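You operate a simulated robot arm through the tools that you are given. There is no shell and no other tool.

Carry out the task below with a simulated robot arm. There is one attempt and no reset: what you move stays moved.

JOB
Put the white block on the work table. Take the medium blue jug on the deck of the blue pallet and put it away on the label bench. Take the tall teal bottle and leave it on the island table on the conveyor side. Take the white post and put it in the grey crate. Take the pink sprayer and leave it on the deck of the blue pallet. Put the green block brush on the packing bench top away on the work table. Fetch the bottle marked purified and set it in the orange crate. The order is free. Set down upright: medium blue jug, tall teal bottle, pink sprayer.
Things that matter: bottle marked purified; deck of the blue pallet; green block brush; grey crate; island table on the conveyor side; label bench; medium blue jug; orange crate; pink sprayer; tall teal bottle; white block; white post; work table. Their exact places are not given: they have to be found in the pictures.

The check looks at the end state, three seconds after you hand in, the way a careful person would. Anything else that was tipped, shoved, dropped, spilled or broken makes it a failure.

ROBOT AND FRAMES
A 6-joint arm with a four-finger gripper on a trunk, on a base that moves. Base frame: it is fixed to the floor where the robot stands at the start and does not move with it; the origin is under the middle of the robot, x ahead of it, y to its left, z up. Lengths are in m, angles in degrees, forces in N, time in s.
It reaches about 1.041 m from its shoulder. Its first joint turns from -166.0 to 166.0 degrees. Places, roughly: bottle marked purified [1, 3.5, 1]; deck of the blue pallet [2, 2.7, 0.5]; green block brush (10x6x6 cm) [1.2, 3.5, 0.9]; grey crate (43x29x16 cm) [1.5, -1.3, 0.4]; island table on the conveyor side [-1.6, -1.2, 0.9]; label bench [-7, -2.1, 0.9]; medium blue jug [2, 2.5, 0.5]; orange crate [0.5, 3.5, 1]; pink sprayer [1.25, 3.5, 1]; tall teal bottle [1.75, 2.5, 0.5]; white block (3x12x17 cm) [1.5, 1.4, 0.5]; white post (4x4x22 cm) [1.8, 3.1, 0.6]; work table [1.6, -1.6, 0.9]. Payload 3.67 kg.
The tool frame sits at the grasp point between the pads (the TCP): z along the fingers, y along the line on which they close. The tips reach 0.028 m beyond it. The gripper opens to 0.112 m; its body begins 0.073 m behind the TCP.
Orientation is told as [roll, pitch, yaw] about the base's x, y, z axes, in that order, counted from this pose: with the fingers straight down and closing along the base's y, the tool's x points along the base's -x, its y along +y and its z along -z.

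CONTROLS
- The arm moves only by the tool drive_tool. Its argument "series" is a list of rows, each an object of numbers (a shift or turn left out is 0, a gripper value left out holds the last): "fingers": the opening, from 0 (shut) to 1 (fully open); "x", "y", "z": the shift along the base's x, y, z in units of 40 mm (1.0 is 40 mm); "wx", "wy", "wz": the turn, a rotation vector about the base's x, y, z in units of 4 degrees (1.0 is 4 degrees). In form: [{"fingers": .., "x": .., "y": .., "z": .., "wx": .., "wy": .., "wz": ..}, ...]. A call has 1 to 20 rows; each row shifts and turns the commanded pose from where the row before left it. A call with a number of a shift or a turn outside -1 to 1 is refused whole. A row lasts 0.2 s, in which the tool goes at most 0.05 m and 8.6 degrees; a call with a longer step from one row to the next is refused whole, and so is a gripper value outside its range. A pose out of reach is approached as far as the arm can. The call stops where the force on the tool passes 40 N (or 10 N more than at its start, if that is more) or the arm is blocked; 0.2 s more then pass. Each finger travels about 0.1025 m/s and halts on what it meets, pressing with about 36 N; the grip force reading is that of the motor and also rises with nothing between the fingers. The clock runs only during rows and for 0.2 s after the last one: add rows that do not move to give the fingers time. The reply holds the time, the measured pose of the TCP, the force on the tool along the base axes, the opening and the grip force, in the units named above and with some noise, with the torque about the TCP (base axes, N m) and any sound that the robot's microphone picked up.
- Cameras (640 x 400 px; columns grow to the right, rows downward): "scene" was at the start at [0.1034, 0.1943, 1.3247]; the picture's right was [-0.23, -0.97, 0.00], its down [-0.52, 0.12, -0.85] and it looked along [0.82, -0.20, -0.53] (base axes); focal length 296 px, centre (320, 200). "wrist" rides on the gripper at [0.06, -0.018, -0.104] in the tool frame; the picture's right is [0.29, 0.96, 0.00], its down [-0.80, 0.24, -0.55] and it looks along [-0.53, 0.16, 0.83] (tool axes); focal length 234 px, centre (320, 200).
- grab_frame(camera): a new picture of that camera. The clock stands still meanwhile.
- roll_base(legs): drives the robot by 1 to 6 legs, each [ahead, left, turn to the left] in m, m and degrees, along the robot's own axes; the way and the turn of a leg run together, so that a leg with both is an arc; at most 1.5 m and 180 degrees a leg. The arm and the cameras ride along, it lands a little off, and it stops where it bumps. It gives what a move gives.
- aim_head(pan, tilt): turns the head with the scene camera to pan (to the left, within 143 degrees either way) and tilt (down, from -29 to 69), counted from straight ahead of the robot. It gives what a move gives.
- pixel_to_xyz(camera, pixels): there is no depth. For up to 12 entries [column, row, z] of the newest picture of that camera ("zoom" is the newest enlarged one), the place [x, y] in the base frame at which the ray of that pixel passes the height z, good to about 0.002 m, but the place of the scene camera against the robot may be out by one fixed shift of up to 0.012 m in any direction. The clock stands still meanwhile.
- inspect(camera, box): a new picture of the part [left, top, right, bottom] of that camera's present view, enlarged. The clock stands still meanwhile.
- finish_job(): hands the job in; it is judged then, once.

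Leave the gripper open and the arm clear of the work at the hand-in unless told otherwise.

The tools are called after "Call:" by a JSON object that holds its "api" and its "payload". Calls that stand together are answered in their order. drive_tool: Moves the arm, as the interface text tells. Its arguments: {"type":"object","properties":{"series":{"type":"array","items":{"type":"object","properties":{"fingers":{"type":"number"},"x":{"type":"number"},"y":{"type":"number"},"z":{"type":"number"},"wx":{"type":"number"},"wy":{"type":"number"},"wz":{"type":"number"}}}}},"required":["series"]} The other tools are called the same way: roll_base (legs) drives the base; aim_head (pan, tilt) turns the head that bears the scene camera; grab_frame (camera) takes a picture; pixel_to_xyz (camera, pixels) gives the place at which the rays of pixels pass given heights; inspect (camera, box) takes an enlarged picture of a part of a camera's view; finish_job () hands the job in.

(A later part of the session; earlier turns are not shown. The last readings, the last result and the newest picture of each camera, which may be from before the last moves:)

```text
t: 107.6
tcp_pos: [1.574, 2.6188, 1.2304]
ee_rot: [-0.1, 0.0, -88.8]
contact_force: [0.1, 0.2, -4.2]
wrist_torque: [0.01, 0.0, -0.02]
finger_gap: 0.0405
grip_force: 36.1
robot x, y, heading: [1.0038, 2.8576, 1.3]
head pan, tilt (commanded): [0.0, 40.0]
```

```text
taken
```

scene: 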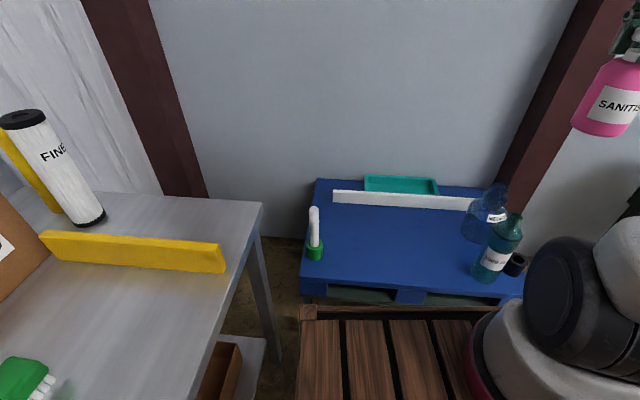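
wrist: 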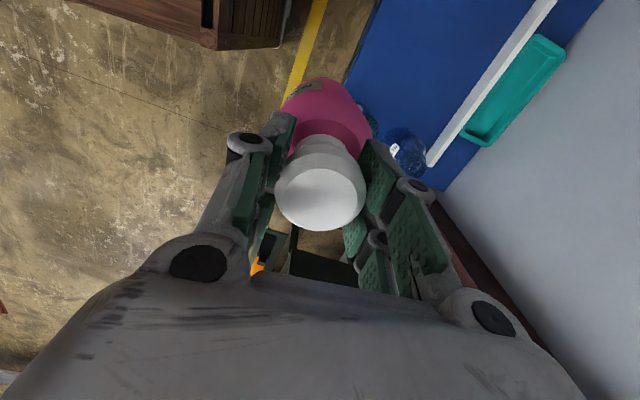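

I'll carry the sprayer over the free deck area to (1.85, 2.82) and then lower it to z≈0.67.

Call:
{"api": "drive_tool", "payload": {"series": [{"x": 0.8625, "y": 0.629}, {"x": 0.8625, "y": 0.629}, {"x": 0.8625, "y": 0.629}, {"x": 0.8625, "y": 0.629}, {"x": 0.8625, "y": 0.629}, {"x": 0.8625, "y": 0.629}, {"x": 0.8625, "y": 0.629}, {"x": 0.8625, "y": 0.629}, {}]}}

Call:
{"api": "drive_tool", "payload": {"series": [{"z": -1}, {"z": -1}, {"z": -1}, {"z": -1}, {"z": -1}, {"z": -1}, {"z": -1}, {"z": -1}, {"z": -1}, {"z": -1}, {"z": -1}, {"z": -1}, {"z": -1}, {"z": -1}, {}]}}

Call:
{"api": "grab_frame", "payload": {"camera": "scene"}}

Call:
{"api": "grab_frame", "payload": {"camera": "wrist"}}

```text
t: 109.6
tcp_pos: [1.8522, 2.8219, 1.2307]
ee_rot: [-0.2, 0.0, -88.8]
contact_force: [0.6, -1.0, -4.3]
wrist_torque: [0.0, 0.0, -0.03]
finger_gap: 0.0403
grip_force: 35.5
robot x, y, heading: [1.0021, 2.8574, 1.1]
head pan, tilt (commanded): [0.0, 40.0]
```

```text
t: 112.8
tcp_pos: [1.8496, 2.8209, 0.6691]
ee_rot: [-0.1, 0.1, -88.7]
contact_force: [-0.7, -0.6, -3.4]
wrist_torque: [-0.02, 0.01, 0.0]
finger_gap: 0.0402
grip_force: 35.7
robot x, y, heading: [1.0037, 2.8573, 1.2]
head pan, tilt (commanded): [0.0, 40.0]
```

```text
taken
```

scene: 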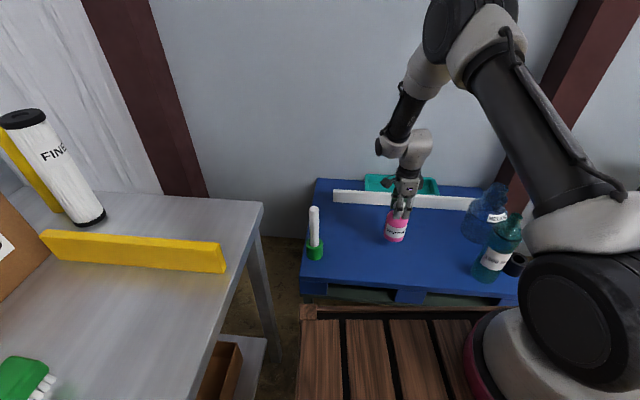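

```text
taken
```

wrist: 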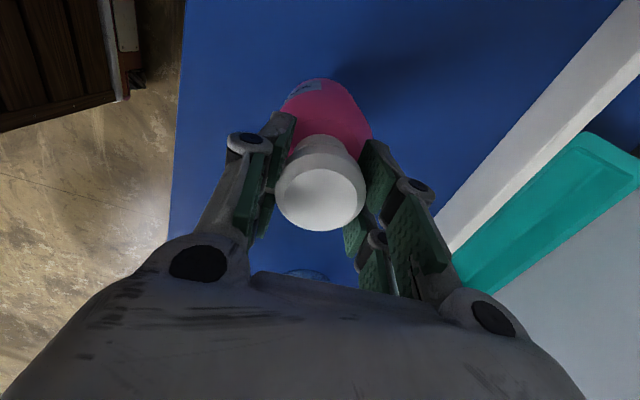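

The sprayer hangs above free deck. Lower further with small steps until contact.

Call:
{"api": "drive_tool", "payload": {"series": [{"z": -0.4}, {"z": -0.4}, {"z": -0.3}, {"z": -0.2}, {}]}}

Call:
{"api": "inspect", "payload": {"camera": "scene", "box": [300, 160, 530, 300]}}

```text
t: 114.0
tcp_pos: [1.8503, 2.8213, 0.6172]
ee_rot: [-0.1, 0.0, -88.8]
contact_force: [1.1, 0.0, -4.5]
wrist_torque: [0.0, -0.02, 0.01]
finger_gap: 0.0402
grip_force: 36.6
robot x, y, heading: [1.0048, 2.8538, 1.0]
head pan, tilt (commanded): [0.0, 40.0]
```

```text
2.78 times, centred on (415, 230) of scene
```

zoom: 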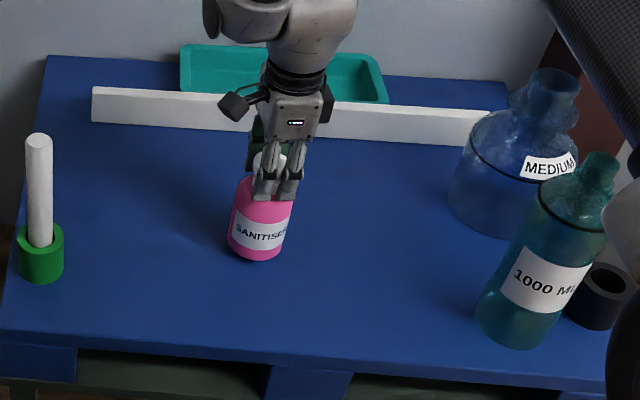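

Call:
{"api": "drive_tool", "payload": {"series": [{"z": -0.15}, {"z": -0.15}, {}]}}

Call:
{"api": "drive_tool", "payload": {"series": [{"z": -0.1}, {"z": -0.1}, {}]}}

```text
t: 114.8
tcp_pos: [1.8495, 2.8211, 0.6055]
ee_rot: [-0.1, 0.1, -88.9]
contact_force: [-0.2, -0.2, -2.1]
wrist_torque: [-0.02, -0.02, 0.01]
finger_gap: 0.0402
grip_force: 36.2
robot x, y, heading: [1.0049, 2.8558, 1.1]
head pan, tilt (commanded): [0.0, 40.0]
```

```text
t: 115.5
tcp_pos: [1.8514, 2.8213, 0.6027]
ee_rot: [-0.1, 0.0, -88.7]
contact_force: [-4.2, 0.4, 16.3]
wrist_torque: [0.11, -0.01, 0.01]
finger_gap: 0.0401
grip_force: 36.2
robot x, y, heading: [1.005, 2.8575, 1.2]
head pan, tilt (commanded): [0.0, 40.0]
stopped in row 3: the force on the tool passed its limit at 45 N (the readings are from after the stop); the commanded pose is now the measured one
```

Contact with the deck at z≈0.603. Open and rise straight up.

Call:
{"api": "drive_tool", "payload": {"series": [{"fingers": 0.5}, {"fingers": 1}, {}, {}, {"z": 0.5}, {"z": 1}, {"z": 1}, {"z": 1}, {"z": 1}, {}]}}

Call:
{"api": "inspect", "payload": {"camera": "scene", "box": [300, 160, 530, 300]}}

Call:
{"api": "grab_frame", "payload": {"camera": "wrist"}}

```text
t: 117.7
tcp_pos: [1.8521, 2.8211, 0.7804]
ee_rot: [-0.1, 0.1, -88.9]
contact_force: [-0.7, 0.3, -0.7]
wrist_torque: [-0.01, -0.01, 0.01]
finger_gap: 0.1118
grip_force: 0.1
robot x, y, heading: [1.0038, 2.8599, 1.2]
head pan, tilt (commanded): [0.0, 40.0]
```

```text
2.78 times, centred on (415, 230) of scene
```

zoom: 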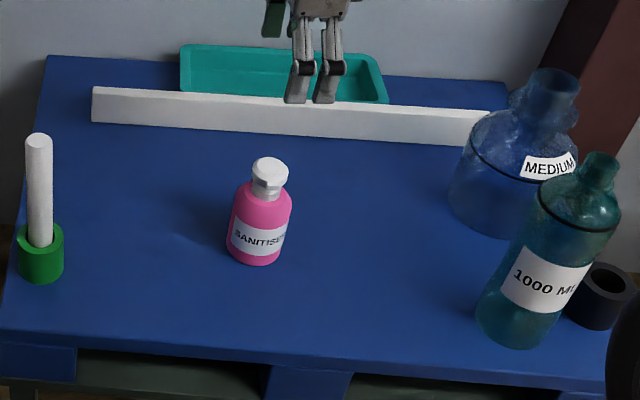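

```text
taken
```

wrist: 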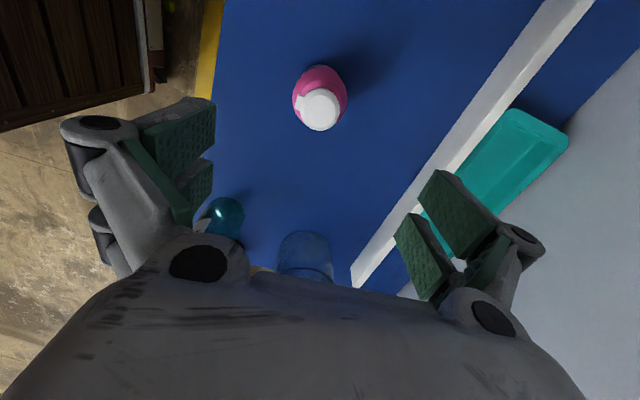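

The sprayer stands upright on the deck. Next the green brush: raise and retract the arm, back away, and turn left to face the packing bench again (tool yaw will then be ≈0, closing along y, right for the brush).

Call:
{"api": "drive_tool", "payload": {"series": [{"z": 1}, {"z": 1}, {"z": 1}, {"z": 1}, {"z": 1}, {"z": 1}, {"z": 1}, {"z": 1}, {"z": 1}, {"z": 1}, {"z": 1}, {"x": -1}, {"x": -1}, {"x": -1}, {"x": -1}, {"x": -1}, {"x": -1}, {"x": -1}, {}]}}

Call:
{"api": "roll_base", "payload": {"legs": [[0, -0.45, 0], [0, 0, 89], [0.28, 0, 0]]}}

Call:
{"api": "aim_head", "payload": {"pan": -15, "tilt": 30}}

Call:
{"api": "grab_frame", "payload": {"camera": "scene"}}

Call:
{"api": "grab_frame", "payload": {"camera": "wrist"}}

```text
t: 121.7
tcp_pos: [1.5715, 2.8203, 1.2199]
ee_rot: [-0.1, 0.1, -88.7]
contact_force: [0.7, 0.3, -0.2]
wrist_torque: [0.0, 0.05, -0.01]
finger_gap: 0.112
grip_force: 0.1
robot x, y, heading: [1.0085, 2.854, 1.1]
head pan, tilt (commanded): [0.0, 40.0]
```

```text
t: 129.7
tcp_pos: [1.0455, 3.253, 1.2196]
ee_rot: [-0.2, 0.0, 1.1]
contact_force: [0.0, -0.1, 0.3]
wrist_torque: [0.0, 0.02, 0.0]
finger_gap: 0.112
grip_force: 0.1
robot x, y, heading: [1.0109, 2.6839, 90.9]
head pan, tilt (commanded): [0.0, 40.0]
```

```text
t: 130.5
tcp_pos: [1.0461, 3.2525, 1.2194]
ee_rot: [-0.2, 0.0, 1.1]
contact_force: [0.0, -0.4, -0.1]
wrist_torque: [0.01, 0.03, 0.01]
finger_gap: 0.1122
grip_force: 0.2
robot x, y, heading: [1.0099, 2.6867, 90.9]
head pan, tilt (commanded): [-15.0, 30.0]
```

```text
taken
```

scene: 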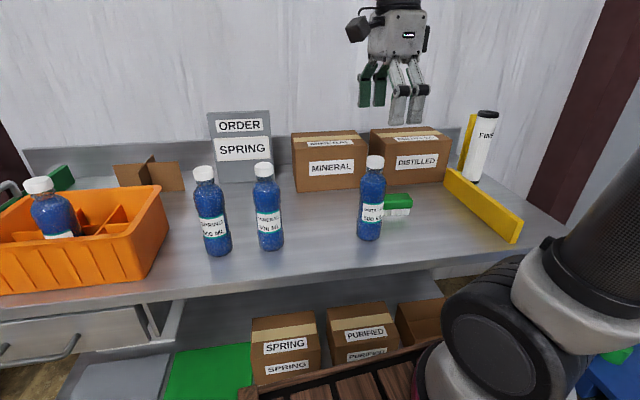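

```text
taken
```

wrist: 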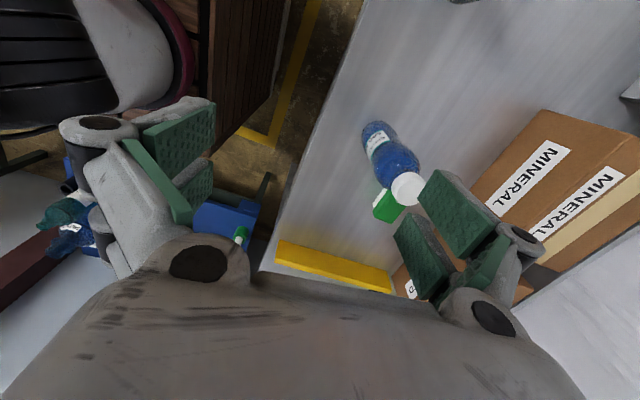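

Move over the brush at ≈(1.221, 3.481) and look with the wrist camera.

Call:
{"api": "drive_tool", "payload": {"series": [{"x": 0.73, "y": 0.95}, {"x": 0.73, "y": 0.95}, {"x": 0.73, "y": 0.95}, {"x": 0.73, "y": 0.95}, {"x": 0.73, "y": 0.95}, {"x": 0.73, "y": 0.95}, {"wz": -0.25}, {}]}}

Call:
{"api": "grab_frame", "payload": {"camera": "wrist"}}

Call:
{"api": "pixel_to_xyz", "payload": {"camera": "wrist", "pixels": [[320, 100, 0.89], [320, 120, 0.89], [320, 80, 0.89], [300, 100, 0.89], [340, 100, 0.89]]}}

Call:
{"api": "inspect", "payload": {"camera": "wrist", "box": [220, 20, 420, 160]}}

```text
t: 132.3
tcp_pos: [1.2211, 3.4817, 1.2195]
ee_rot: [-0.1, 0.1, 0.1]
contact_force: [0.0, 0.5, -0.6]
wrist_torque: [-0.01, 0.01, 0.01]
finger_gap: 0.1118
grip_force: 0.1
robot x, y, heading: [1.0093, 2.6865, 90.9]
head pan, tilt (commanded): [-15.0, 30.0]
```

```text
taken
```

wrist: 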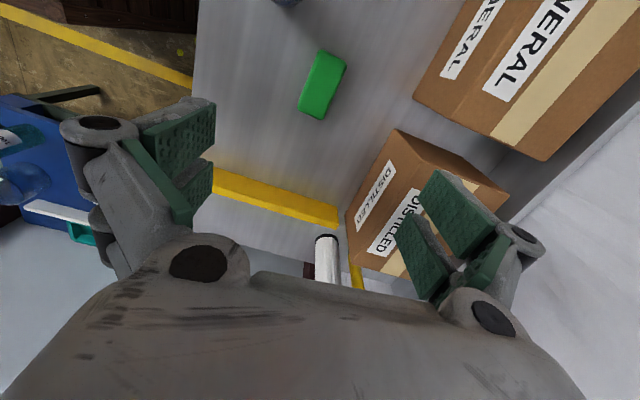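

```text
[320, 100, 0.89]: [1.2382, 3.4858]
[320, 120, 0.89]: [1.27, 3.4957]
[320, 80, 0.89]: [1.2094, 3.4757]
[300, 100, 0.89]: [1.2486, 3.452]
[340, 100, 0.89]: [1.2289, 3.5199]
```

```text
2.86 times, centred on (320, 90) of wrist
```

zoom: 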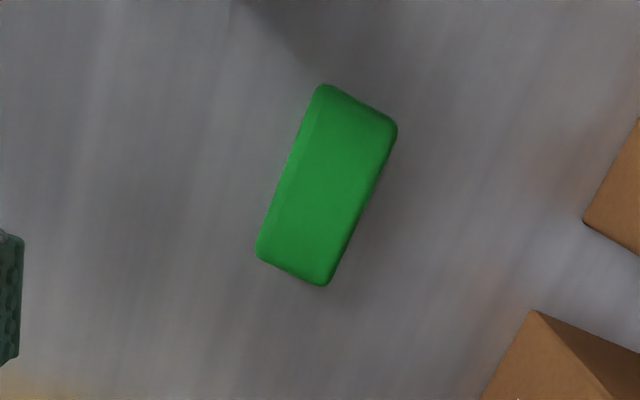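

Converting the brush's corners and centre (322,85) at its top height.

Call:
{"api": "pixel_to_xyz", "payload": {"camera": "wrist", "pixels": [[322, 85, 0.895], [321.7, 49.1, 0.895], [346.9, 63.8, 0.895], [321.7, 120.4, 0.895], [298, 109.2, 0.895], [309, 82, 0.895], [336, 95, 0.895]]}}

```text
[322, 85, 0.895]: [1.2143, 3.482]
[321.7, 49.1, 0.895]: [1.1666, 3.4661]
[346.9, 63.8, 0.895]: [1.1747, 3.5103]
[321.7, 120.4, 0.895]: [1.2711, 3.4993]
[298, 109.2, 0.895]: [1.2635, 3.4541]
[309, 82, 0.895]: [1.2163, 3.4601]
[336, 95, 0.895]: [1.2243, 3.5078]
```

Brush centre ≈(1.219, 3.4825), long axis turned -6.5°. I'll turn the tool -6.5°, and descend to z≈0.96 first.

Call:
{"api": "drive_tool", "payload": {"series": [{"wz": -0.8}, {"wz": -0.8}, {"z": -1}, {"z": -1}, {"z": -1}, {"z": -1}, {"z": -1}, {"z": -1}, {"z": -0.5}, {}]}}

Call:
{"api": "grab_frame", "payload": {"camera": "wrist"}}

```text
t: 134.5
tcp_pos: [1.2206, 3.4809, 0.9604]
ee_rot: [-0.1, 0.0, -6.3]
contact_force: [-0.1, -0.4, -0.2]
wrist_torque: [-0.01, 0.02, 0.0]
finger_gap: 0.1118
grip_force: 0.2
robot x, y, heading: [1.0096, 2.6899, 90.6]
head pan, tilt (commanded): [-15.0, 30.0]
```

```text
taken
```

wrist: 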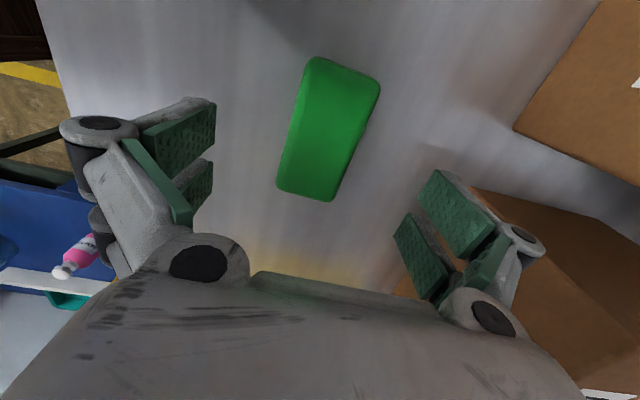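

The brush is nicely between the fingers. Descend to z≈0.88 and close.

Call:
{"api": "pixel_to_xyz", "payload": {"camera": "wrist", "pixels": [[328, 130, 0.895], [280, 190, 0.895], [335, 202, 0.895], [310, 58, 0.895], [380, 85, 0.895]]}}

Call:
{"api": "drive_tool", "payload": {"series": [{"z": -0.7}, {"z": -0.7}, {"z": -0.6}, {}]}}

Call:
{"api": "drive_tool", "payload": {"series": [{"fingers": 0}, {}, {}, {}, {}]}}

Call:
{"api": "grab_frame", "payload": {"camera": "wrist"}}

```text
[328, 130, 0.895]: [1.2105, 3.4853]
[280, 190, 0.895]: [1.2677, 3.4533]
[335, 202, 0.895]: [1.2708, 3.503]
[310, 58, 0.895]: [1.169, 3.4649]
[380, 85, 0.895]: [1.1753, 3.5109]
```

```text
t: 135.5
tcp_pos: [1.223, 3.4807, 0.8805]
ee_rot: [0.0, 0.1, -6.3]
contact_force: [-0.6, -0.3, -0.4]
wrist_torque: [0.02, 0.02, 0.0]
finger_gap: 0.112
grip_force: 0.0
robot x, y, heading: [1.0134, 2.6886, 90.9]
head pan, tilt (commanded): [-15.0, 30.0]
```

```text
t: 136.7
tcp_pos: [1.2228, 3.4805, 0.8805]
ee_rot: [-0.2, 0.0, -6.4]
contact_force: [0.4, -0.6, 1.0]
wrist_torque: [-0.01, -0.02, -0.04]
finger_gap: 0.0504
grip_force: 36.5
robot x, y, heading: [1.0092, 2.6854, 90.8]
head pan, tilt (commanded): [-15.0, 30.0]
```

```text
taken
```

wrist: 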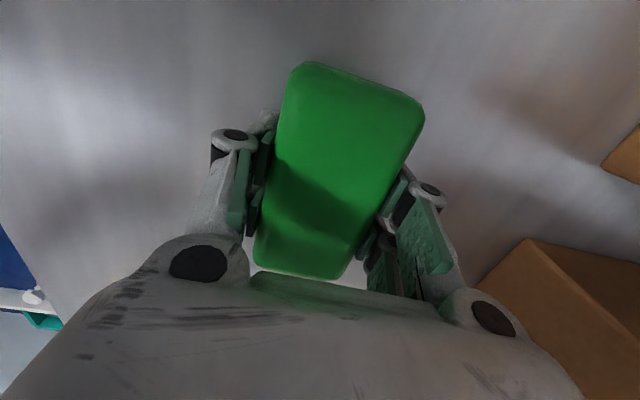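

The brush is firmly gripped (gap 0.050). Lift and retract, then I'll plan the drive to the work table.

Call:
{"api": "drive_tool", "payload": {"series": [{"z": 0.5}, {"z": 1}, {"z": 1}, {"z": 1}, {"z": 1}, {"z": 1}, {"z": 1}, {"z": 1}, {"z": 1}, {"y": -1}, {"y": -1}, {"y": -1}, {"y": -1}, {"y": -1}, {"y": -1}, {"x": -1}, {"x": -1}, {"x": -1}, {}]}}

Call:
{"api": "grab_frame", "payload": {"camera": "wrist"}}

Call:
{"api": "grab_frame", "payload": {"camera": "scene"}}

```text
t: 140.7
tcp_pos: [1.0991, 3.241, 1.2203]
ee_rot: [-0.1, -0.1, -6.4]
contact_force: [0.6, 0.9, -1.3]
wrist_torque: [-0.02, -0.02, -0.03]
finger_gap: 0.0503
grip_force: 36.0
robot x, y, heading: [1.0106, 2.6842, 91.0]
head pan, tilt (commanded): [-15.0, 30.0]
```

```text
taken
```

wrist: 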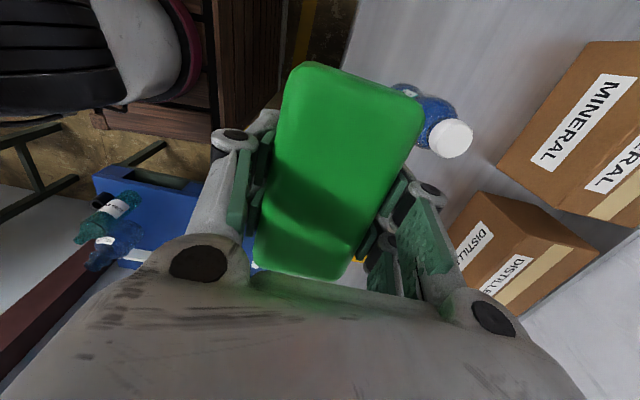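

```text
taken
```

scene: 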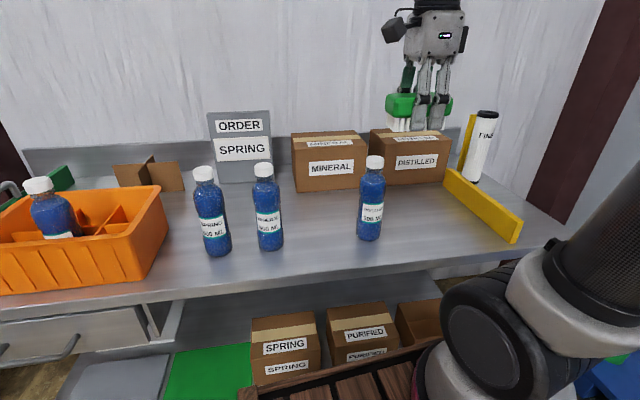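

Drive back from the bench into the open floor (~(0.5, 1.1)), then turn right to face the work table and look.

Call:
{"api": "roll_base", "payload": {"legs": [[-0.7, 0.3, 0], [-0.9, 0.2, 0], [0, 0, -140]]}}

Call:
{"api": "aim_head", "payload": {"pan": 0, "tilt": 25}}

Call:
{"api": "grab_frame", "payload": {"camera": "scene"}}

```text
t: 155.1
tcp_pos: [0.8216, 0.5942, 1.2198]
ee_rot: [-0.1, 0.0, -147.2]
contact_force: [0.6, -0.1, -1.2]
wrist_torque: [0.0, -0.02, -0.02]
finger_gap: 0.0505
grip_force: 36.0
robot x, y, heading: [0.5407, 1.0825, -49.8]
head pan, tilt (commanded): [-15.0, 30.0]
```

```text
t: 155.8
tcp_pos: [0.8214, 0.5946, 1.2189]
ee_rot: [-0.1, 0.1, -147.2]
contact_force: [0.2, 0.5, -1.3]
wrist_torque: [-0.03, -0.01, 0.0]
finger_gap: 0.0502
grip_force: 36.0
robot x, y, heading: [0.5472, 1.0799, -49.8]
head pan, tilt (commanded): [0.0, 25.0]
```

```text
taken
```

scene: 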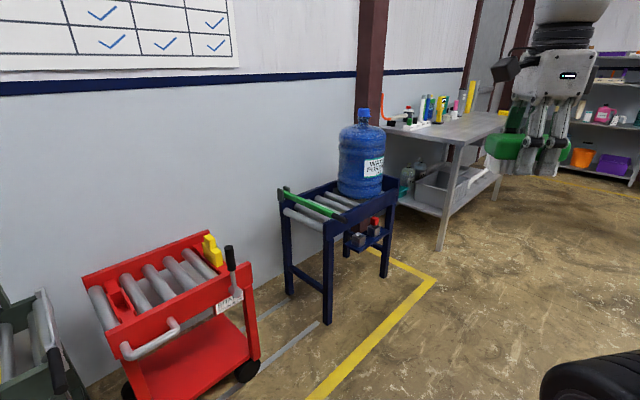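

The work table is at upper right. I'll compute its legs and edges.

Call:
{"api": "pixel_to_xyz", "payload": {"camera": "scene", "pixels": [[440, 248, 0.0], [494, 198, 0.0], [380, 128, 0.85], [448, 143, 0.85], [505, 118, 0.85], [455, 108, 0.85], [326, 322, 0.0], [384, 275, 0.0], [289, 293, 0.0], [433, 280, 0.0], [250, 378, 0.0]]}}

Call:
{"api": "inspect", "payload": {"camera": "scene", "box": [360, 70, 540, 260]}}

```text
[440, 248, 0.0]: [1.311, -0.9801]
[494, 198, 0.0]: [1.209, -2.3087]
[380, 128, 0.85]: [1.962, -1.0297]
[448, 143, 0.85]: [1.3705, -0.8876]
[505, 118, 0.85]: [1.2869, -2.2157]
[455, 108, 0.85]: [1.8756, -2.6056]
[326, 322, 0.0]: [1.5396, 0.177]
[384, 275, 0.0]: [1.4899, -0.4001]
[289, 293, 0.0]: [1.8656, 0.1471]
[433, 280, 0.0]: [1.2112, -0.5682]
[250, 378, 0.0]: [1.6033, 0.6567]
```

```text
2.11 times, centred on (450, 165) of scene
```

zoom: 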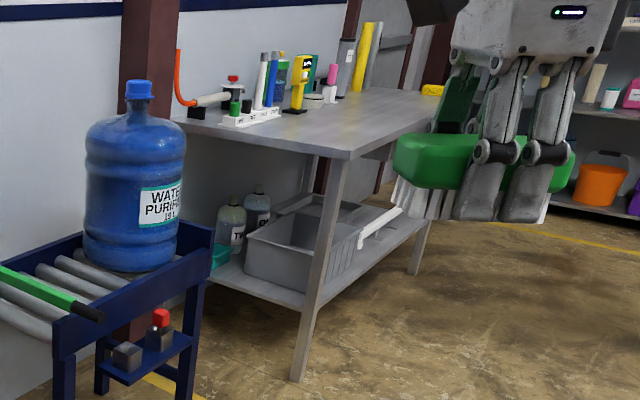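

Work table: front edge along y at x≈1.28, from y≈-0.95 to -2.3; the grey crate is on its lower shelf near the left end. I'll face +x and strafe right to stand in front of it.

Call:
{"api": "roll_base", "payload": {"legs": [[0, 0, 49.8], [0, -1.3, 0], [0, -1.15, 0]]}}

Call:
{"api": "aim_head", "payload": {"pan": 0, "tilt": 25}}

Call:
{"api": "grab_frame", "payload": {"camera": "scene"}}

```text
t: 170.1
tcp_pos: [1.1153, -1.4749, 1.2195]
ee_rot: [-0.1, 0.0, -96.4]
contact_force: [-0.5, 0.3, -0.7]
wrist_torque: [0.02, 0.03, -0.04]
finger_gap: 0.0505
grip_force: 35.8
robot x, y, heading: [0.5607, -1.38, 0.8]
head pan, tilt (commanded): [0.0, 25.0]
```

```text
t: 170.7
tcp_pos: [1.1146, -1.4745, 1.2204]
ee_rot: [-0.1, 0.0, -96.5]
contact_force: [0.4, 0.6, -1.5]
wrist_torque: [-0.04, -0.02, -0.01]
finger_gap: 0.0506
grip_force: 35.8
robot x, y, heading: [0.5593, -1.383, 1.0]
head pan, tilt (commanded): [0.0, 25.0]
```

```text
taken
```

scene: 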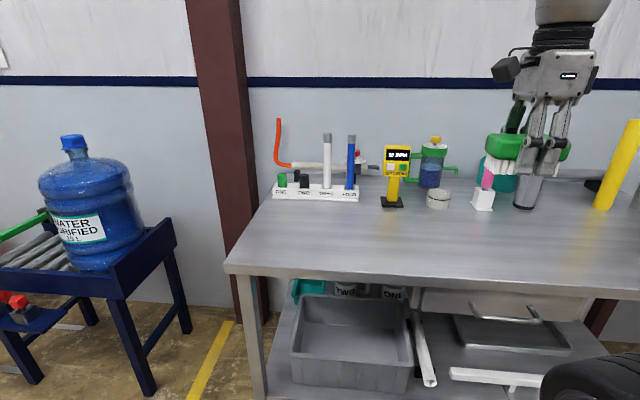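

Clear view of the table top: front half is free. I'll compute coordinates of edges, free area and the crate.

Call:
{"api": "pixel_to_xyz", "payload": {"camera": "scene", "pixels": [[225, 268, 0.85], [225, 268, 0.88], [225, 268, 0.82], [640, 295, 0.85], [330, 240, 0.87], [450, 245, 0.87], [393, 205, 0.87], [290, 358, 0.5], [410, 368, 0.5], [405, 305, 0.5], [303, 297, 0.5], [415, 290, 0.75]]}}

Call:
{"api": "inspect", "payload": {"camera": "scene", "box": [220, 230, 560, 400]}}

Call:
{"api": "inspect", "payload": {"camera": "scene", "box": [220, 100, 560, 290]}}

```text
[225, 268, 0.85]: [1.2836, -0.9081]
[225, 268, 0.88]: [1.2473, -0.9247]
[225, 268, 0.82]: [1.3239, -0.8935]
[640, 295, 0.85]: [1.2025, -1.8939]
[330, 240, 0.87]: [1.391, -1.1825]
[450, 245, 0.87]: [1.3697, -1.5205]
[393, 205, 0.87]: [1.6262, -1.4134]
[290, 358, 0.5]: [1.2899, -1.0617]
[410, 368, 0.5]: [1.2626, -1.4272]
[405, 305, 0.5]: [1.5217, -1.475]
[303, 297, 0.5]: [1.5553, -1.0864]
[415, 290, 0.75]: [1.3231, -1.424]
```

```text
1.88 times, centred on (390, 315) of scene
```

zoom: 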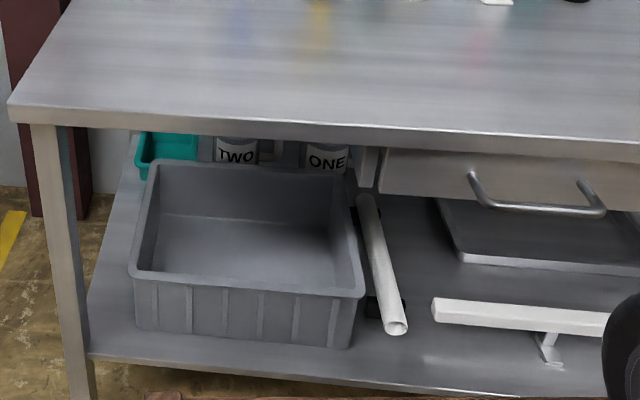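

```text
1.88 times, centred on (390, 195) of scene
```

zoom: 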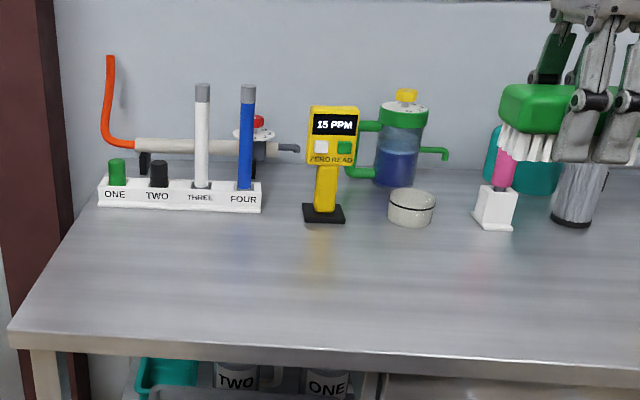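

The crate is empty and open under the table's front. Now place the brush at ≈(1.42, -1.45) on the free front area; first move above it and lower to z≈0.94.

Call:
{"api": "drive_tool", "payload": {"series": [{"x": 0.95, "y": 0.08}, {"x": 0.95, "y": 0.08}, {"x": 0.95, "y": 0.08}, {"x": 0.95, "y": 0.08}, {"x": 0.95, "y": 0.08}, {"x": 0.95, "y": 0.08}, {"x": 0.95, "y": 0.08}, {"x": 0.95, "y": 0.08}, {"z": -1}, {"z": -1}, {"z": -1}, {"z": -1}, {"z": -1}, {"z": -1}, {"z": -1}, {}]}}

Call:
{"api": "grab_frame", "payload": {"camera": "scene"}}

```text
t: 174.1
tcp_pos: [1.4187, -1.4495, 0.9404]
ee_rot: [-0.1, 0.0, -96.4]
contact_force: [0.3, 0.0, -0.2]
wrist_torque: [-0.01, 0.0, 0.0]
finger_gap: 0.0503
grip_force: 35.9
robot x, y, heading: [0.5592, -1.3807, 0.6]
head pan, tilt (commanded): [0.0, 25.0]
```

```text
taken
```

scene: 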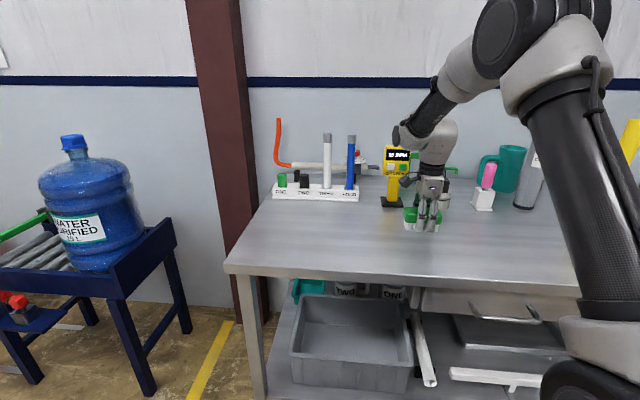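

Brush is above free surface. Lower in small steps to contact.

Call:
{"api": "drive_tool", "payload": {"series": [{"z": -0.4}, {"z": -0.3}, {"z": -0.15}, {}]}}

Call:
{"api": "inspect", "payload": {"camera": "scene", "box": [360, 130, 500, 250]}}

```text
t: 175.1
tcp_pos: [1.4188, -1.4494, 0.9079]
ee_rot: [0.1, 0.0, -96.3]
contact_force: [-1.9, -0.8, 27.1]
wrist_torque: [0.0, 0.04, 0.0]
finger_gap: 0.0506
grip_force: 35.7
robot x, y, heading: [0.5581, -1.3857, 0.8]
head pan, tilt (commanded): [0.0, 25.0]
```

```text
3.33 times, centred on (430, 190) of scene
```

zoom: 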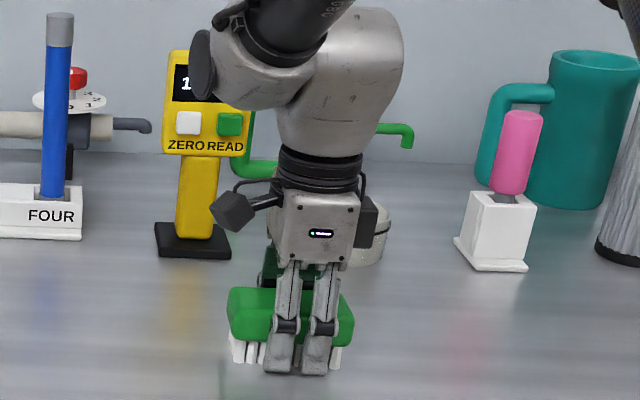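

Contact (+27 N) at z≈0.908, so the top is ≈0.862. Release and rise.

Call:
{"api": "drive_tool", "payload": {"series": [{"fingers": 0.6}, {"fingers": 1}, {}, {"z": 0.5}, {"z": 1}, {"z": 1}, {"z": 1}, {"z": 1}, {"z": 1}, {"z": 1}, {}]}}

Call:
{"api": "inspect", "payload": {"camera": "scene", "box": [360, 130, 500, 250]}}

Call:
{"api": "grab_frame", "payload": {"camera": "wrist"}}

```text
t: 177.5
tcp_pos: [1.4194, -1.449, 1.1663]
ee_rot: [-0.1, 0.0, -96.3]
contact_force: [0.1, 0.2, 0.8]
wrist_torque: [0.02, 0.01, 0.02]
finger_gap: 0.112
grip_force: 0.0
robot x, y, heading: [0.5616, -1.3816, 0.7]
head pan, tilt (commanded): [0.0, 25.0]
```

```text
3.33 times, centred on (430, 190) of scene
```

zoom: 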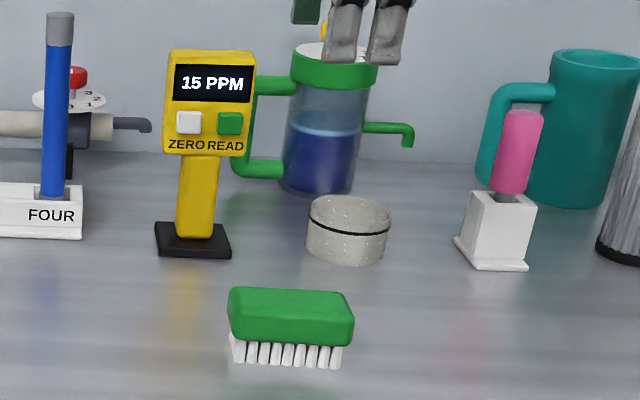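

```text
taken
```

wrist: 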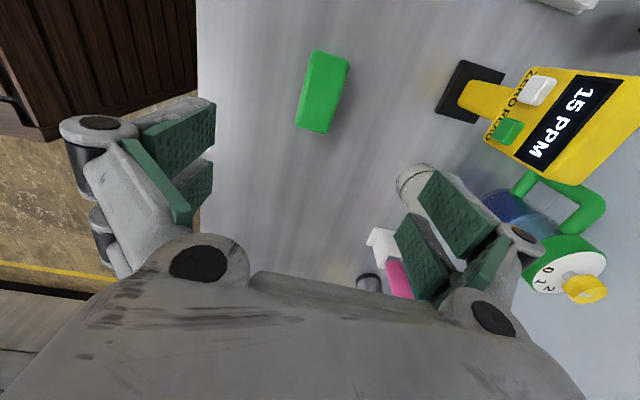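

The brush stands on the work table. Next, the white block on the green stand's lower shelf. Retract the arm and strafe left ~2.75 m to face that stand.

Call:
{"api": "drive_tool", "payload": {"series": [{"x": -1}, {"x": -1}, {"x": -1}, {"x": -1}, {"x": -1}, {"x": -1}, {"x": -1}, {"x": -1}, {}]}}

Call:
{"api": "roll_base", "payload": {"legs": [[0, 1.4, -0.7], [0, 1.4, 0]]}}

Call:
{"api": "aim_head", "payload": {"pan": 0, "tilt": 35}}

Call:
{"api": "grab_frame", "payload": {"camera": "scene"}}

```text
t: 179.5
tcp_pos: [1.0979, -1.4496, 1.1676]
ee_rot: [-0.1, 0.0, -96.4]
contact_force: [-0.4, -0.2, -0.5]
wrist_torque: [0.02, 0.0, 0.01]
finger_gap: 0.1124
grip_force: 0.1
robot x, y, heading: [0.5625, -1.3827, 0.8]
head pan, tilt (commanded): [0.0, 25.0]
```

```text
t: 193.2
tcp_pos: [1.0792, 1.3547, 1.1665]
ee_rot: [-0.2, 0.0, -97.2]
contact_force: [-0.4, 0.0, 0.0]
wrist_torque: [0.02, 0.04, -0.02]
finger_gap: 0.1119
grip_force: 0.0
robot x, y, heading: [0.5452, 1.4266, 0.0]
head pan, tilt (commanded): [0.0, 25.0]
```

```text
t: 193.9
tcp_pos: [1.0792, 1.3552, 1.168]
ee_rot: [-0.1, 0.1, -97.2]
contact_force: [0.0, -0.1, 0.7]
wrist_torque: [0.02, 0.04, 0.0]
finger_gap: 0.1121
grip_force: 0.1
robot x, y, heading: [0.5424, 1.4268, 0.2]
head pan, tilt (commanded): [0.0, 35.0]
```

```text
taken
```

scene: 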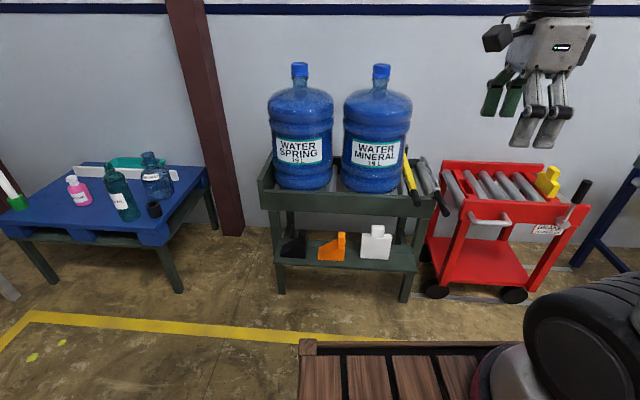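

The white block is at (376,243) on the lower shelf, next to orange and black blocks. Zoom in.

Call:
{"api": "inspect", "payload": {"camera": "scene", "box": [250, 140, 460, 310]}}

Call:
{"api": "pixel_to_xyz", "payload": {"camera": "scene", "pixels": [[376, 259, 0.35], [376, 259, 0.4], [376, 259, 0.45], [283, 294, 0.0], [404, 302, 0.0], [417, 270, 0.35], [275, 260, 0.35], [258, 205, 0.75], [435, 215, 0.75], [260, 187, 0.75], [408, 262, 0.38], [362, 258, 0.38]]}}

```text
2.35 times, centred on (355, 225) of scene
```

zoom: 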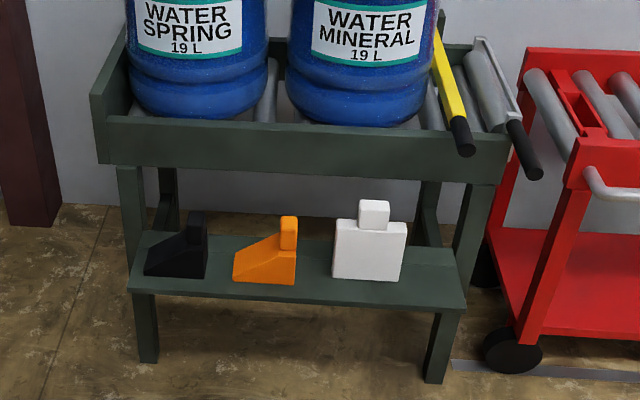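

```text
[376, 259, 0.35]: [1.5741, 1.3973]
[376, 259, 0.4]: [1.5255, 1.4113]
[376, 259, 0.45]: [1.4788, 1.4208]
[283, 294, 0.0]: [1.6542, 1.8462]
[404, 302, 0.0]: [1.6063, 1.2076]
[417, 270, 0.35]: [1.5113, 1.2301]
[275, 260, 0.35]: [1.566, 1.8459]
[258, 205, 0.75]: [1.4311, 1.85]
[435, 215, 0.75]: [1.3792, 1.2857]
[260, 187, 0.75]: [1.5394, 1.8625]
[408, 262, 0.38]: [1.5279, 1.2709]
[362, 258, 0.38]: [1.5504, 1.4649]
```

The block is a slab with a head knob, standing near the shelf's front under the upper tray's front edge, so I must reach in with the tool tilted forward. I'll first turn the tool back to yaw 0 (+97°).

Call:
{"api": "drive_tool", "payload": {"series": [{"wz": 1}, {"wz": 1}, {"wz": 1}, {"wz": 1}, {"wz": 1}, {"wz": 1}, {"wz": 1}, {"wz": 1}, {"wz": 1}, {"wz": 1}, {"wz": 1}, {"wz": 1}, {"wz": 1}, {"wz": 1}, {"wz": 1}, {"wz": 1}, {"wz": 1}, {"wz": 1}, {"wz": 1}, {"wz": 1}]}}

Call:
{"api": "drive_tool", "payload": {"series": [{"wz": 1}, {"wz": 1}, {"wz": 1}, {"wz": 1}, {"wz": 0.3}, {"wy": -1}, {"wy": -1}, {"wy": -1}, {"wy": -1}, {"wy": -1}, {"wy": -1}, {"wy": -1}, {"wy": -1}, {"wy": -1}, {"wy": -1}, {"wy": -1}, {}]}}

Call:
{"api": "grab_frame", "payload": {"camera": "scene"}}

Call:
{"api": "grab_frame", "payload": {"camera": "wrist"}}

```text
t: 198.1
tcp_pos: [1.0787, 1.3553, 1.1662]
ee_rot: [-0.1, -0.1, -17.1]
contact_force: [-0.3, -0.2, 0.6]
wrist_torque: [0.04, -0.01, 0.04]
finger_gap: 0.1118
grip_force: 0.1
robot x, y, heading: [0.5435, 1.4275, 0.3]
head pan, tilt (commanded): [0.0, 35.0]
```

```text
t: 201.7
tcp_pos: [1.0947, 1.3453, 1.2017]
ee_rot: [-0.1, -43.8, 0.1]
contact_force: [0.0, 0.1, -0.3]
wrist_torque: [0.01, 0.04, 0.03]
finger_gap: 0.1121
grip_force: 0.2
out of reach, approached as far as the arm can: row 14, 15, 16
robot x, y, heading: [0.5382, 1.4302, 0.1]
head pan, tilt (commanded): [0.0, 35.0]
```

```text
taken
```

scene: 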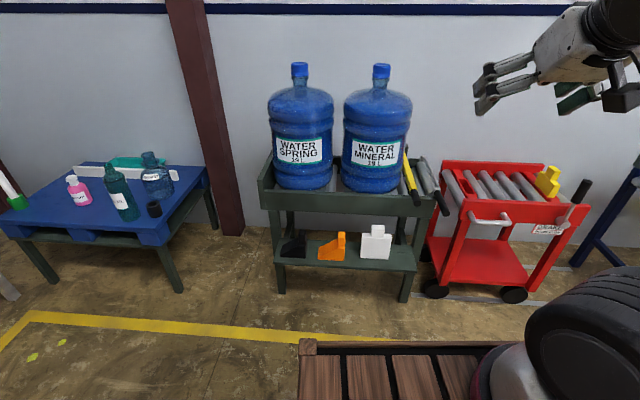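

```text
taken
```

wrist: 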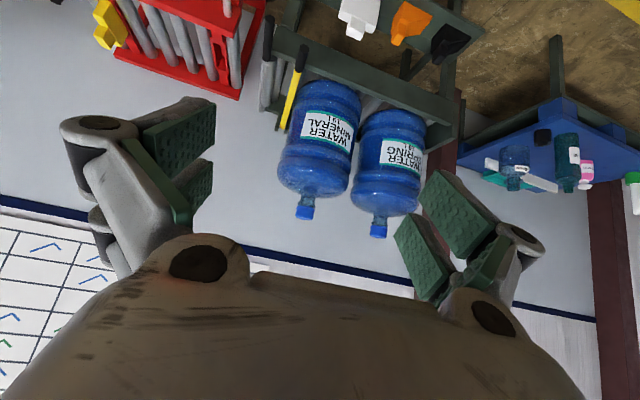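

The tool now points 44° forward-down. Move out to x≈1.3 and lower to z≈0.65 in front of the stand's lower shelf, then look.

Call:
{"api": "drive_tool", "payload": {"series": [{"x": 1}, {"x": 1}, {"x": 1}, {"x": 1}, {"x": 1}, {"z": -1}, {"z": -1}, {"z": -1}, {"z": -1}, {"z": -1}, {"z": -1}, {"z": -1}, {"z": -1}, {"z": -1}, {"z": -1}, {"z": -1}, {"z": -1}, {"z": -0.5}, {}]}}

Call:
{"api": "grab_frame", "payload": {"camera": "scene"}}

Call:
{"api": "grab_frame", "payload": {"camera": "wrist"}}

```text
t: 205.7
tcp_pos: [1.2833, 1.3475, 1.1076]
ee_rot: [-0.6, -43.6, 0.1]
contact_force: [0.4, 0.1, 0.0]
wrist_torque: [0.03, -0.02, 0.01]
finger_gap: 0.112
grip_force: 0.1
out of reach, approached as far as the arm can: row 8, 9, 10, 11, 12, 13, 14, 15, 16, 17, 18
robot x, y, heading: [0.5392, 1.4314, 0.2]
head pan, tilt (commanded): [0.0, 35.0]
```

```text
taken
```

scene: 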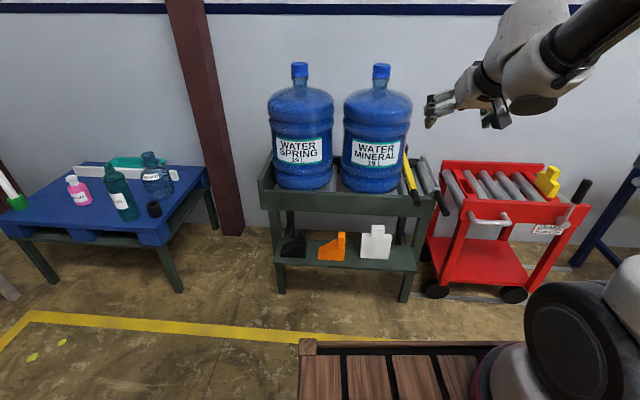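

```text
taken
```

wrist: 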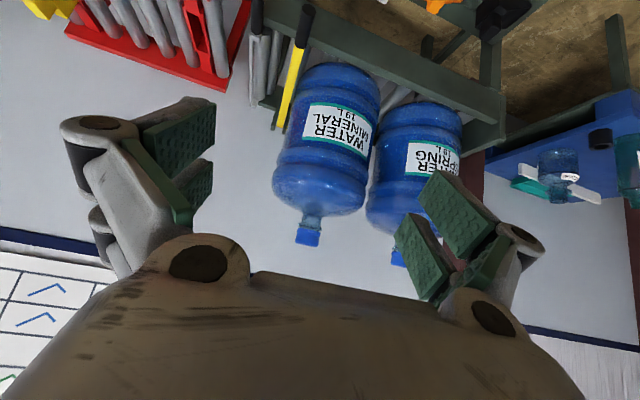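

The arm is too folded for this tool tilt. I'll back the base up 0.35 m so the arm can stretch out more.

Call:
{"api": "roll_base", "payload": {"legs": [[-0.35, 0, 0]]}}

Call:
{"api": "drive_tool", "payload": {"series": [{"x": 1}, {"x": 1}, {"x": 1}, {"x": 1}, {"x": 1}, {"x": 1}, {"x": 1}, {}]}}

```text
t: 207.9
tcp_pos: [0.9327, 1.3475, 1.1076]
ee_rot: [-0.6, -43.6, 0.1]
contact_force: [-0.1, -0.7, 0.5]
wrist_torque: [0.01, 0.02, -0.02]
finger_gap: 0.1117
grip_force: 0.2
robot x, y, heading: [0.1891, 1.428, 0.3]
head pan, tilt (commanded): [0.0, 35.0]
```

```text
t: 209.7
tcp_pos: [1.2134, 1.3472, 1.1075]
ee_rot: [-0.6, -43.6, 0.1]
contact_force: [-0.9, 0.0, -0.6]
wrist_torque: [0.0, -0.04, -0.03]
finger_gap: 0.1117
grip_force: 0.1
robot x, y, heading: [0.1935, 1.4279, 0.5]
head pan, tilt (commanded): [0.0, 35.0]
```

That works. Now lower to z≈0.62 in front of the stand (TCP x≈1.21, well clear of it).

Call:
{"api": "drive_tool", "payload": {"series": [{"z": -1}, {"z": -1}, {"z": -1}, {"z": -1}, {"z": -1}, {"z": -1}, {"z": -1}, {"z": -1}, {"z": -1}, {"z": -1}, {"z": -1}, {"z": -1}, {}]}}

Call:
{"api": "grab_frame", "payload": {"camera": "scene"}}

Call:
{"api": "grab_frame", "payload": {"camera": "wrist"}}

```text
t: 212.5
tcp_pos: [1.2179, 1.4284, 0.8627]
ee_rot: [-1.2, -43.4, 0.1]
contact_force: [0.3, -0.5, 0.9]
wrist_torque: [0.01, 0.02, -0.01]
finger_gap: 0.1121
grip_force: 0.0
out of reach, approached as far as the arm can: row 3, 4, 5, 6, 7, 8, 9, 10, 11, 12
robot x, y, heading: [0.1934, 1.4264, -0.0]
head pan, tilt (commanded): [0.0, 35.0]
```

```text
taken
```

scene: 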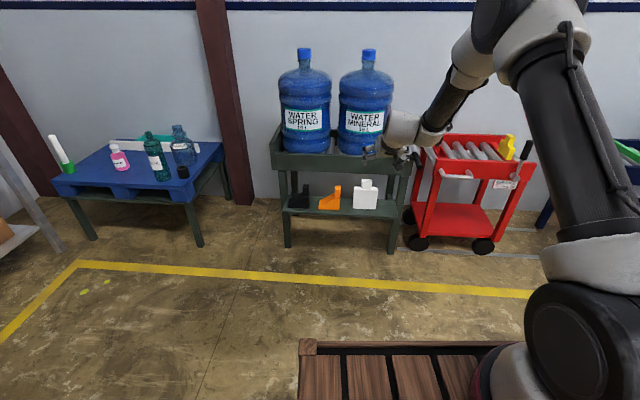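

```text
taken
```

wrist: 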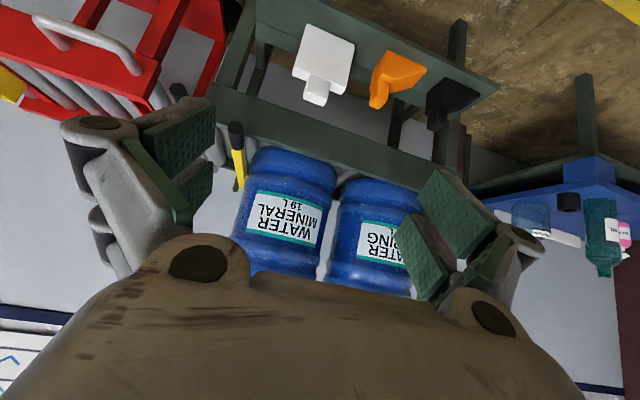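

The arm seems stuck at a wrist singularity when the tool lines up with the forearm. Meanwhile this wrist view shows the block (322,62), tray edge and shelf well; let me measure them to decide on the approach.

Call:
{"api": "pixel_to_xyz", "payload": {"camera": "wrist", "pixels": [[315, 100, 0.53], [322, 25, 0.36], [340, 85, 0.48], [298, 75, 0.48], [349, 40, 0.36], [306, 25, 0.36], [340, 130, 0.72], [340, 148, 0.72], [340, 150, 0.64], [330, 2, 0.36], [490, 95, 0.36], [250, 20, 0.36]]}}

Call:
{"api": "inspect", "payload": {"camera": "wrist", "box": [200, 0, 500, 190]}}

Call:
{"api": "inspect", "payload": {"camera": "scene", "box": [260, 100, 440, 270]}}

```text
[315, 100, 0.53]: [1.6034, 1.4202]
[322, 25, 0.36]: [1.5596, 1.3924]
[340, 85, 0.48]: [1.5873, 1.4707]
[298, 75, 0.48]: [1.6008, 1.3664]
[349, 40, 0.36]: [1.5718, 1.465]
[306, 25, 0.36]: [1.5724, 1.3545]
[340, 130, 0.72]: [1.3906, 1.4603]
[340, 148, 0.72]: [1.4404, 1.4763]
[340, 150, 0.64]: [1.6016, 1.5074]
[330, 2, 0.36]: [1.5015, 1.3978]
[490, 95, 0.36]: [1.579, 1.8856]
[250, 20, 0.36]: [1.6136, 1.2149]
```

```text
2.11 times, centred on (350, 95) of wrist
```

zoom: 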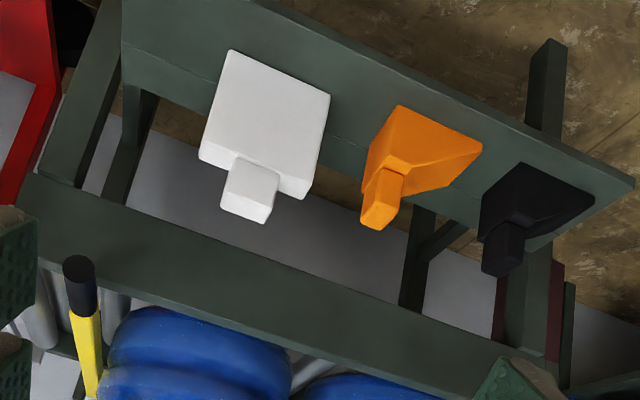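

```text
2.35 times, centred on (350, 185) of scene
```

zoom: 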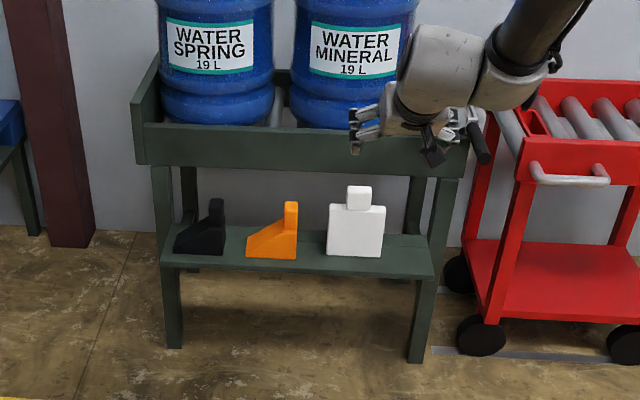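

Triangulating from two views: shelf top z≈0.42, block at x≈1.515–1.545, y≈1.415, top z≈0.59, while the tray's front panel is at x≈1.62. So a vertical tool fits. I'll raise the tool and tilt it back to vertical.

Call:
{"api": "drive_tool", "payload": {"series": [{"z": 1, "x": -0.5}, {"z": 1, "x": -0.5}, {"z": 1, "x": -0.5}, {"z": 1, "x": -0.5}, {"z": 1, "x": -0.5}, {"z": 1, "x": -0.5}, {"wy": 1}, {"wy": 1}, {"wy": 1}, {"wy": 1}, {"wy": 1}, {"wy": 1}, {"wy": 1}, {"wy": 1}, {"wy": 1}, {"wy": 1}, {"wy": 0.85}, {"wx": 0.3}, {}]}}

Call:
{"api": "grab_frame", "payload": {"camera": "scene"}}

```text
t: 216.5
tcp_pos: [1.1014, 1.4192, 1.107]
ee_rot: [-0.6, -3.3, -0.2]
contact_force: [0.0, -0.7, 0.1]
wrist_torque: [0.0, 0.03, 0.01]
finger_gap: 0.1119
grip_force: 0.1
out of reach, approached as far as the arm can: row 7, 8
robot x, y, heading: [0.1913, 1.4261, 0.3]
head pan, tilt (commanded): [0.0, 35.0]
```

```text
taken
```

scene: 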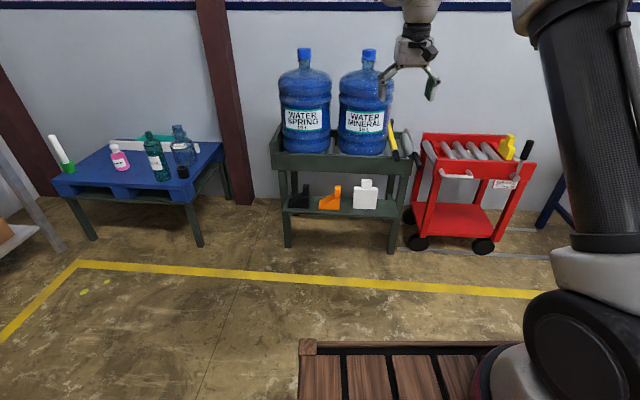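

Finish straightening the tool, retract 0.3 m, then roll forward 0.5 m so the block is within comfortable reach.

Call:
{"api": "drive_tool", "payload": {"series": [{"x": -0.9, "wy": 0.82}, {"x": -0.9, "wx": 0.15}, {"x": -0.9}, {"x": -0.9}, {"x": -0.9}, {"x": -0.9}, {"x": -0.9}, {"x": -0.9}, {}]}}

Call:
{"api": "roll_base", "payload": {"legs": [[0.5, 0, 0]]}}

Call:
{"api": "grab_frame", "payload": {"camera": "scene"}}

Call:
{"api": "grab_frame", "payload": {"camera": "wrist"}}

```text
t: 218.5
tcp_pos: [0.8144, 1.4192, 1.1071]
ee_rot: [0.0, -0.1, -0.3]
contact_force: [0.0, 1.1, 0.2]
wrist_torque: [0.0, -0.01, 0.01]
finger_gap: 0.1119
grip_force: 0.0
robot x, y, heading: [0.1947, 1.4245, 0.3]
head pan, tilt (commanded): [0.0, 35.0]
```

```text
t: 221.5
tcp_pos: [1.3146, 1.4192, 1.107]
ee_rot: [-0.1, 0.0, -0.3]
contact_force: [0.0, 0.8, 0.4]
wrist_torque: [0.03, 0.02, 0.0]
finger_gap: 0.1121
grip_force: 0.0
robot x, y, heading: [0.6952, 1.4281, 0.1]
head pan, tilt (commanded): [0.0, 35.0]
```

```text
taken
```

scene: 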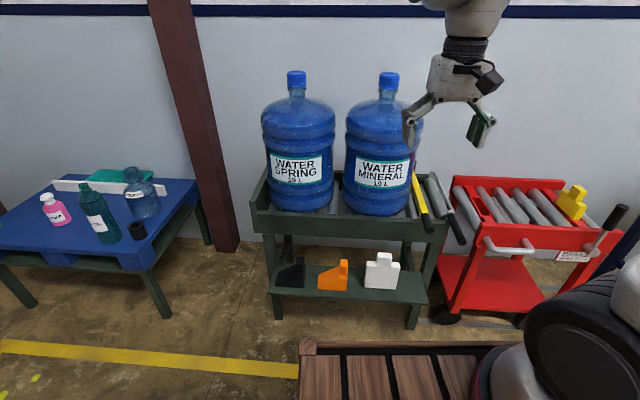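

```text
taken
```

wrist: 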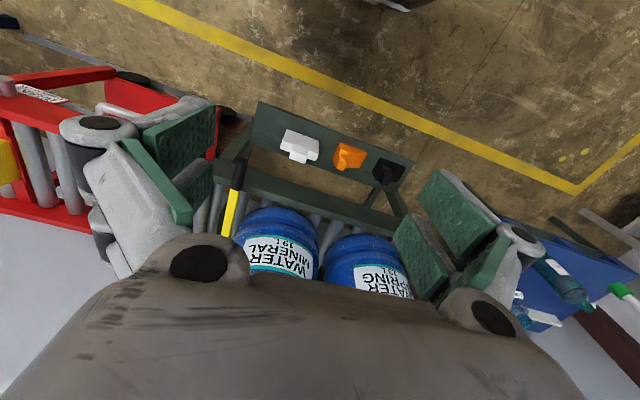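

Measure the block and tray in this wrist view: block around (300,145).

Call:
{"api": "inspect", "payload": {"camera": "wrist", "box": [230, 95, 430, 235]}}

Call:
{"api": "pixel_to_xyz", "payload": {"camera": "wrist", "pixels": [[300, 158, 0.59], [286, 130, 0.54], [320, 138, 0.54], [283, 150, 0.54], [317, 160, 0.54], [250, 105, 0.42], [330, 180, 0.57], [330, 205, 0.66], [330, 195, 0.66], [310, 215, 0.7]]}}

```text
2.86 times, centred on (330, 165) of wrist
```

zoom: 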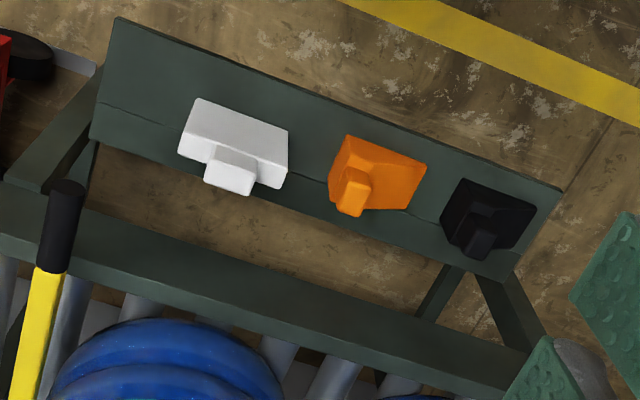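

```text
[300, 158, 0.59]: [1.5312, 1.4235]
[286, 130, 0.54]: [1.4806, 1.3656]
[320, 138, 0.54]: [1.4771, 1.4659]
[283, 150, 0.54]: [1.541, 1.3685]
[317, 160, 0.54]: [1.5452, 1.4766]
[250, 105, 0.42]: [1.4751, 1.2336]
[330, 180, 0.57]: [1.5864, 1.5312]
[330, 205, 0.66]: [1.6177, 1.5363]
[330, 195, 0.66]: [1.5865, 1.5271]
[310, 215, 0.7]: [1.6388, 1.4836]
```

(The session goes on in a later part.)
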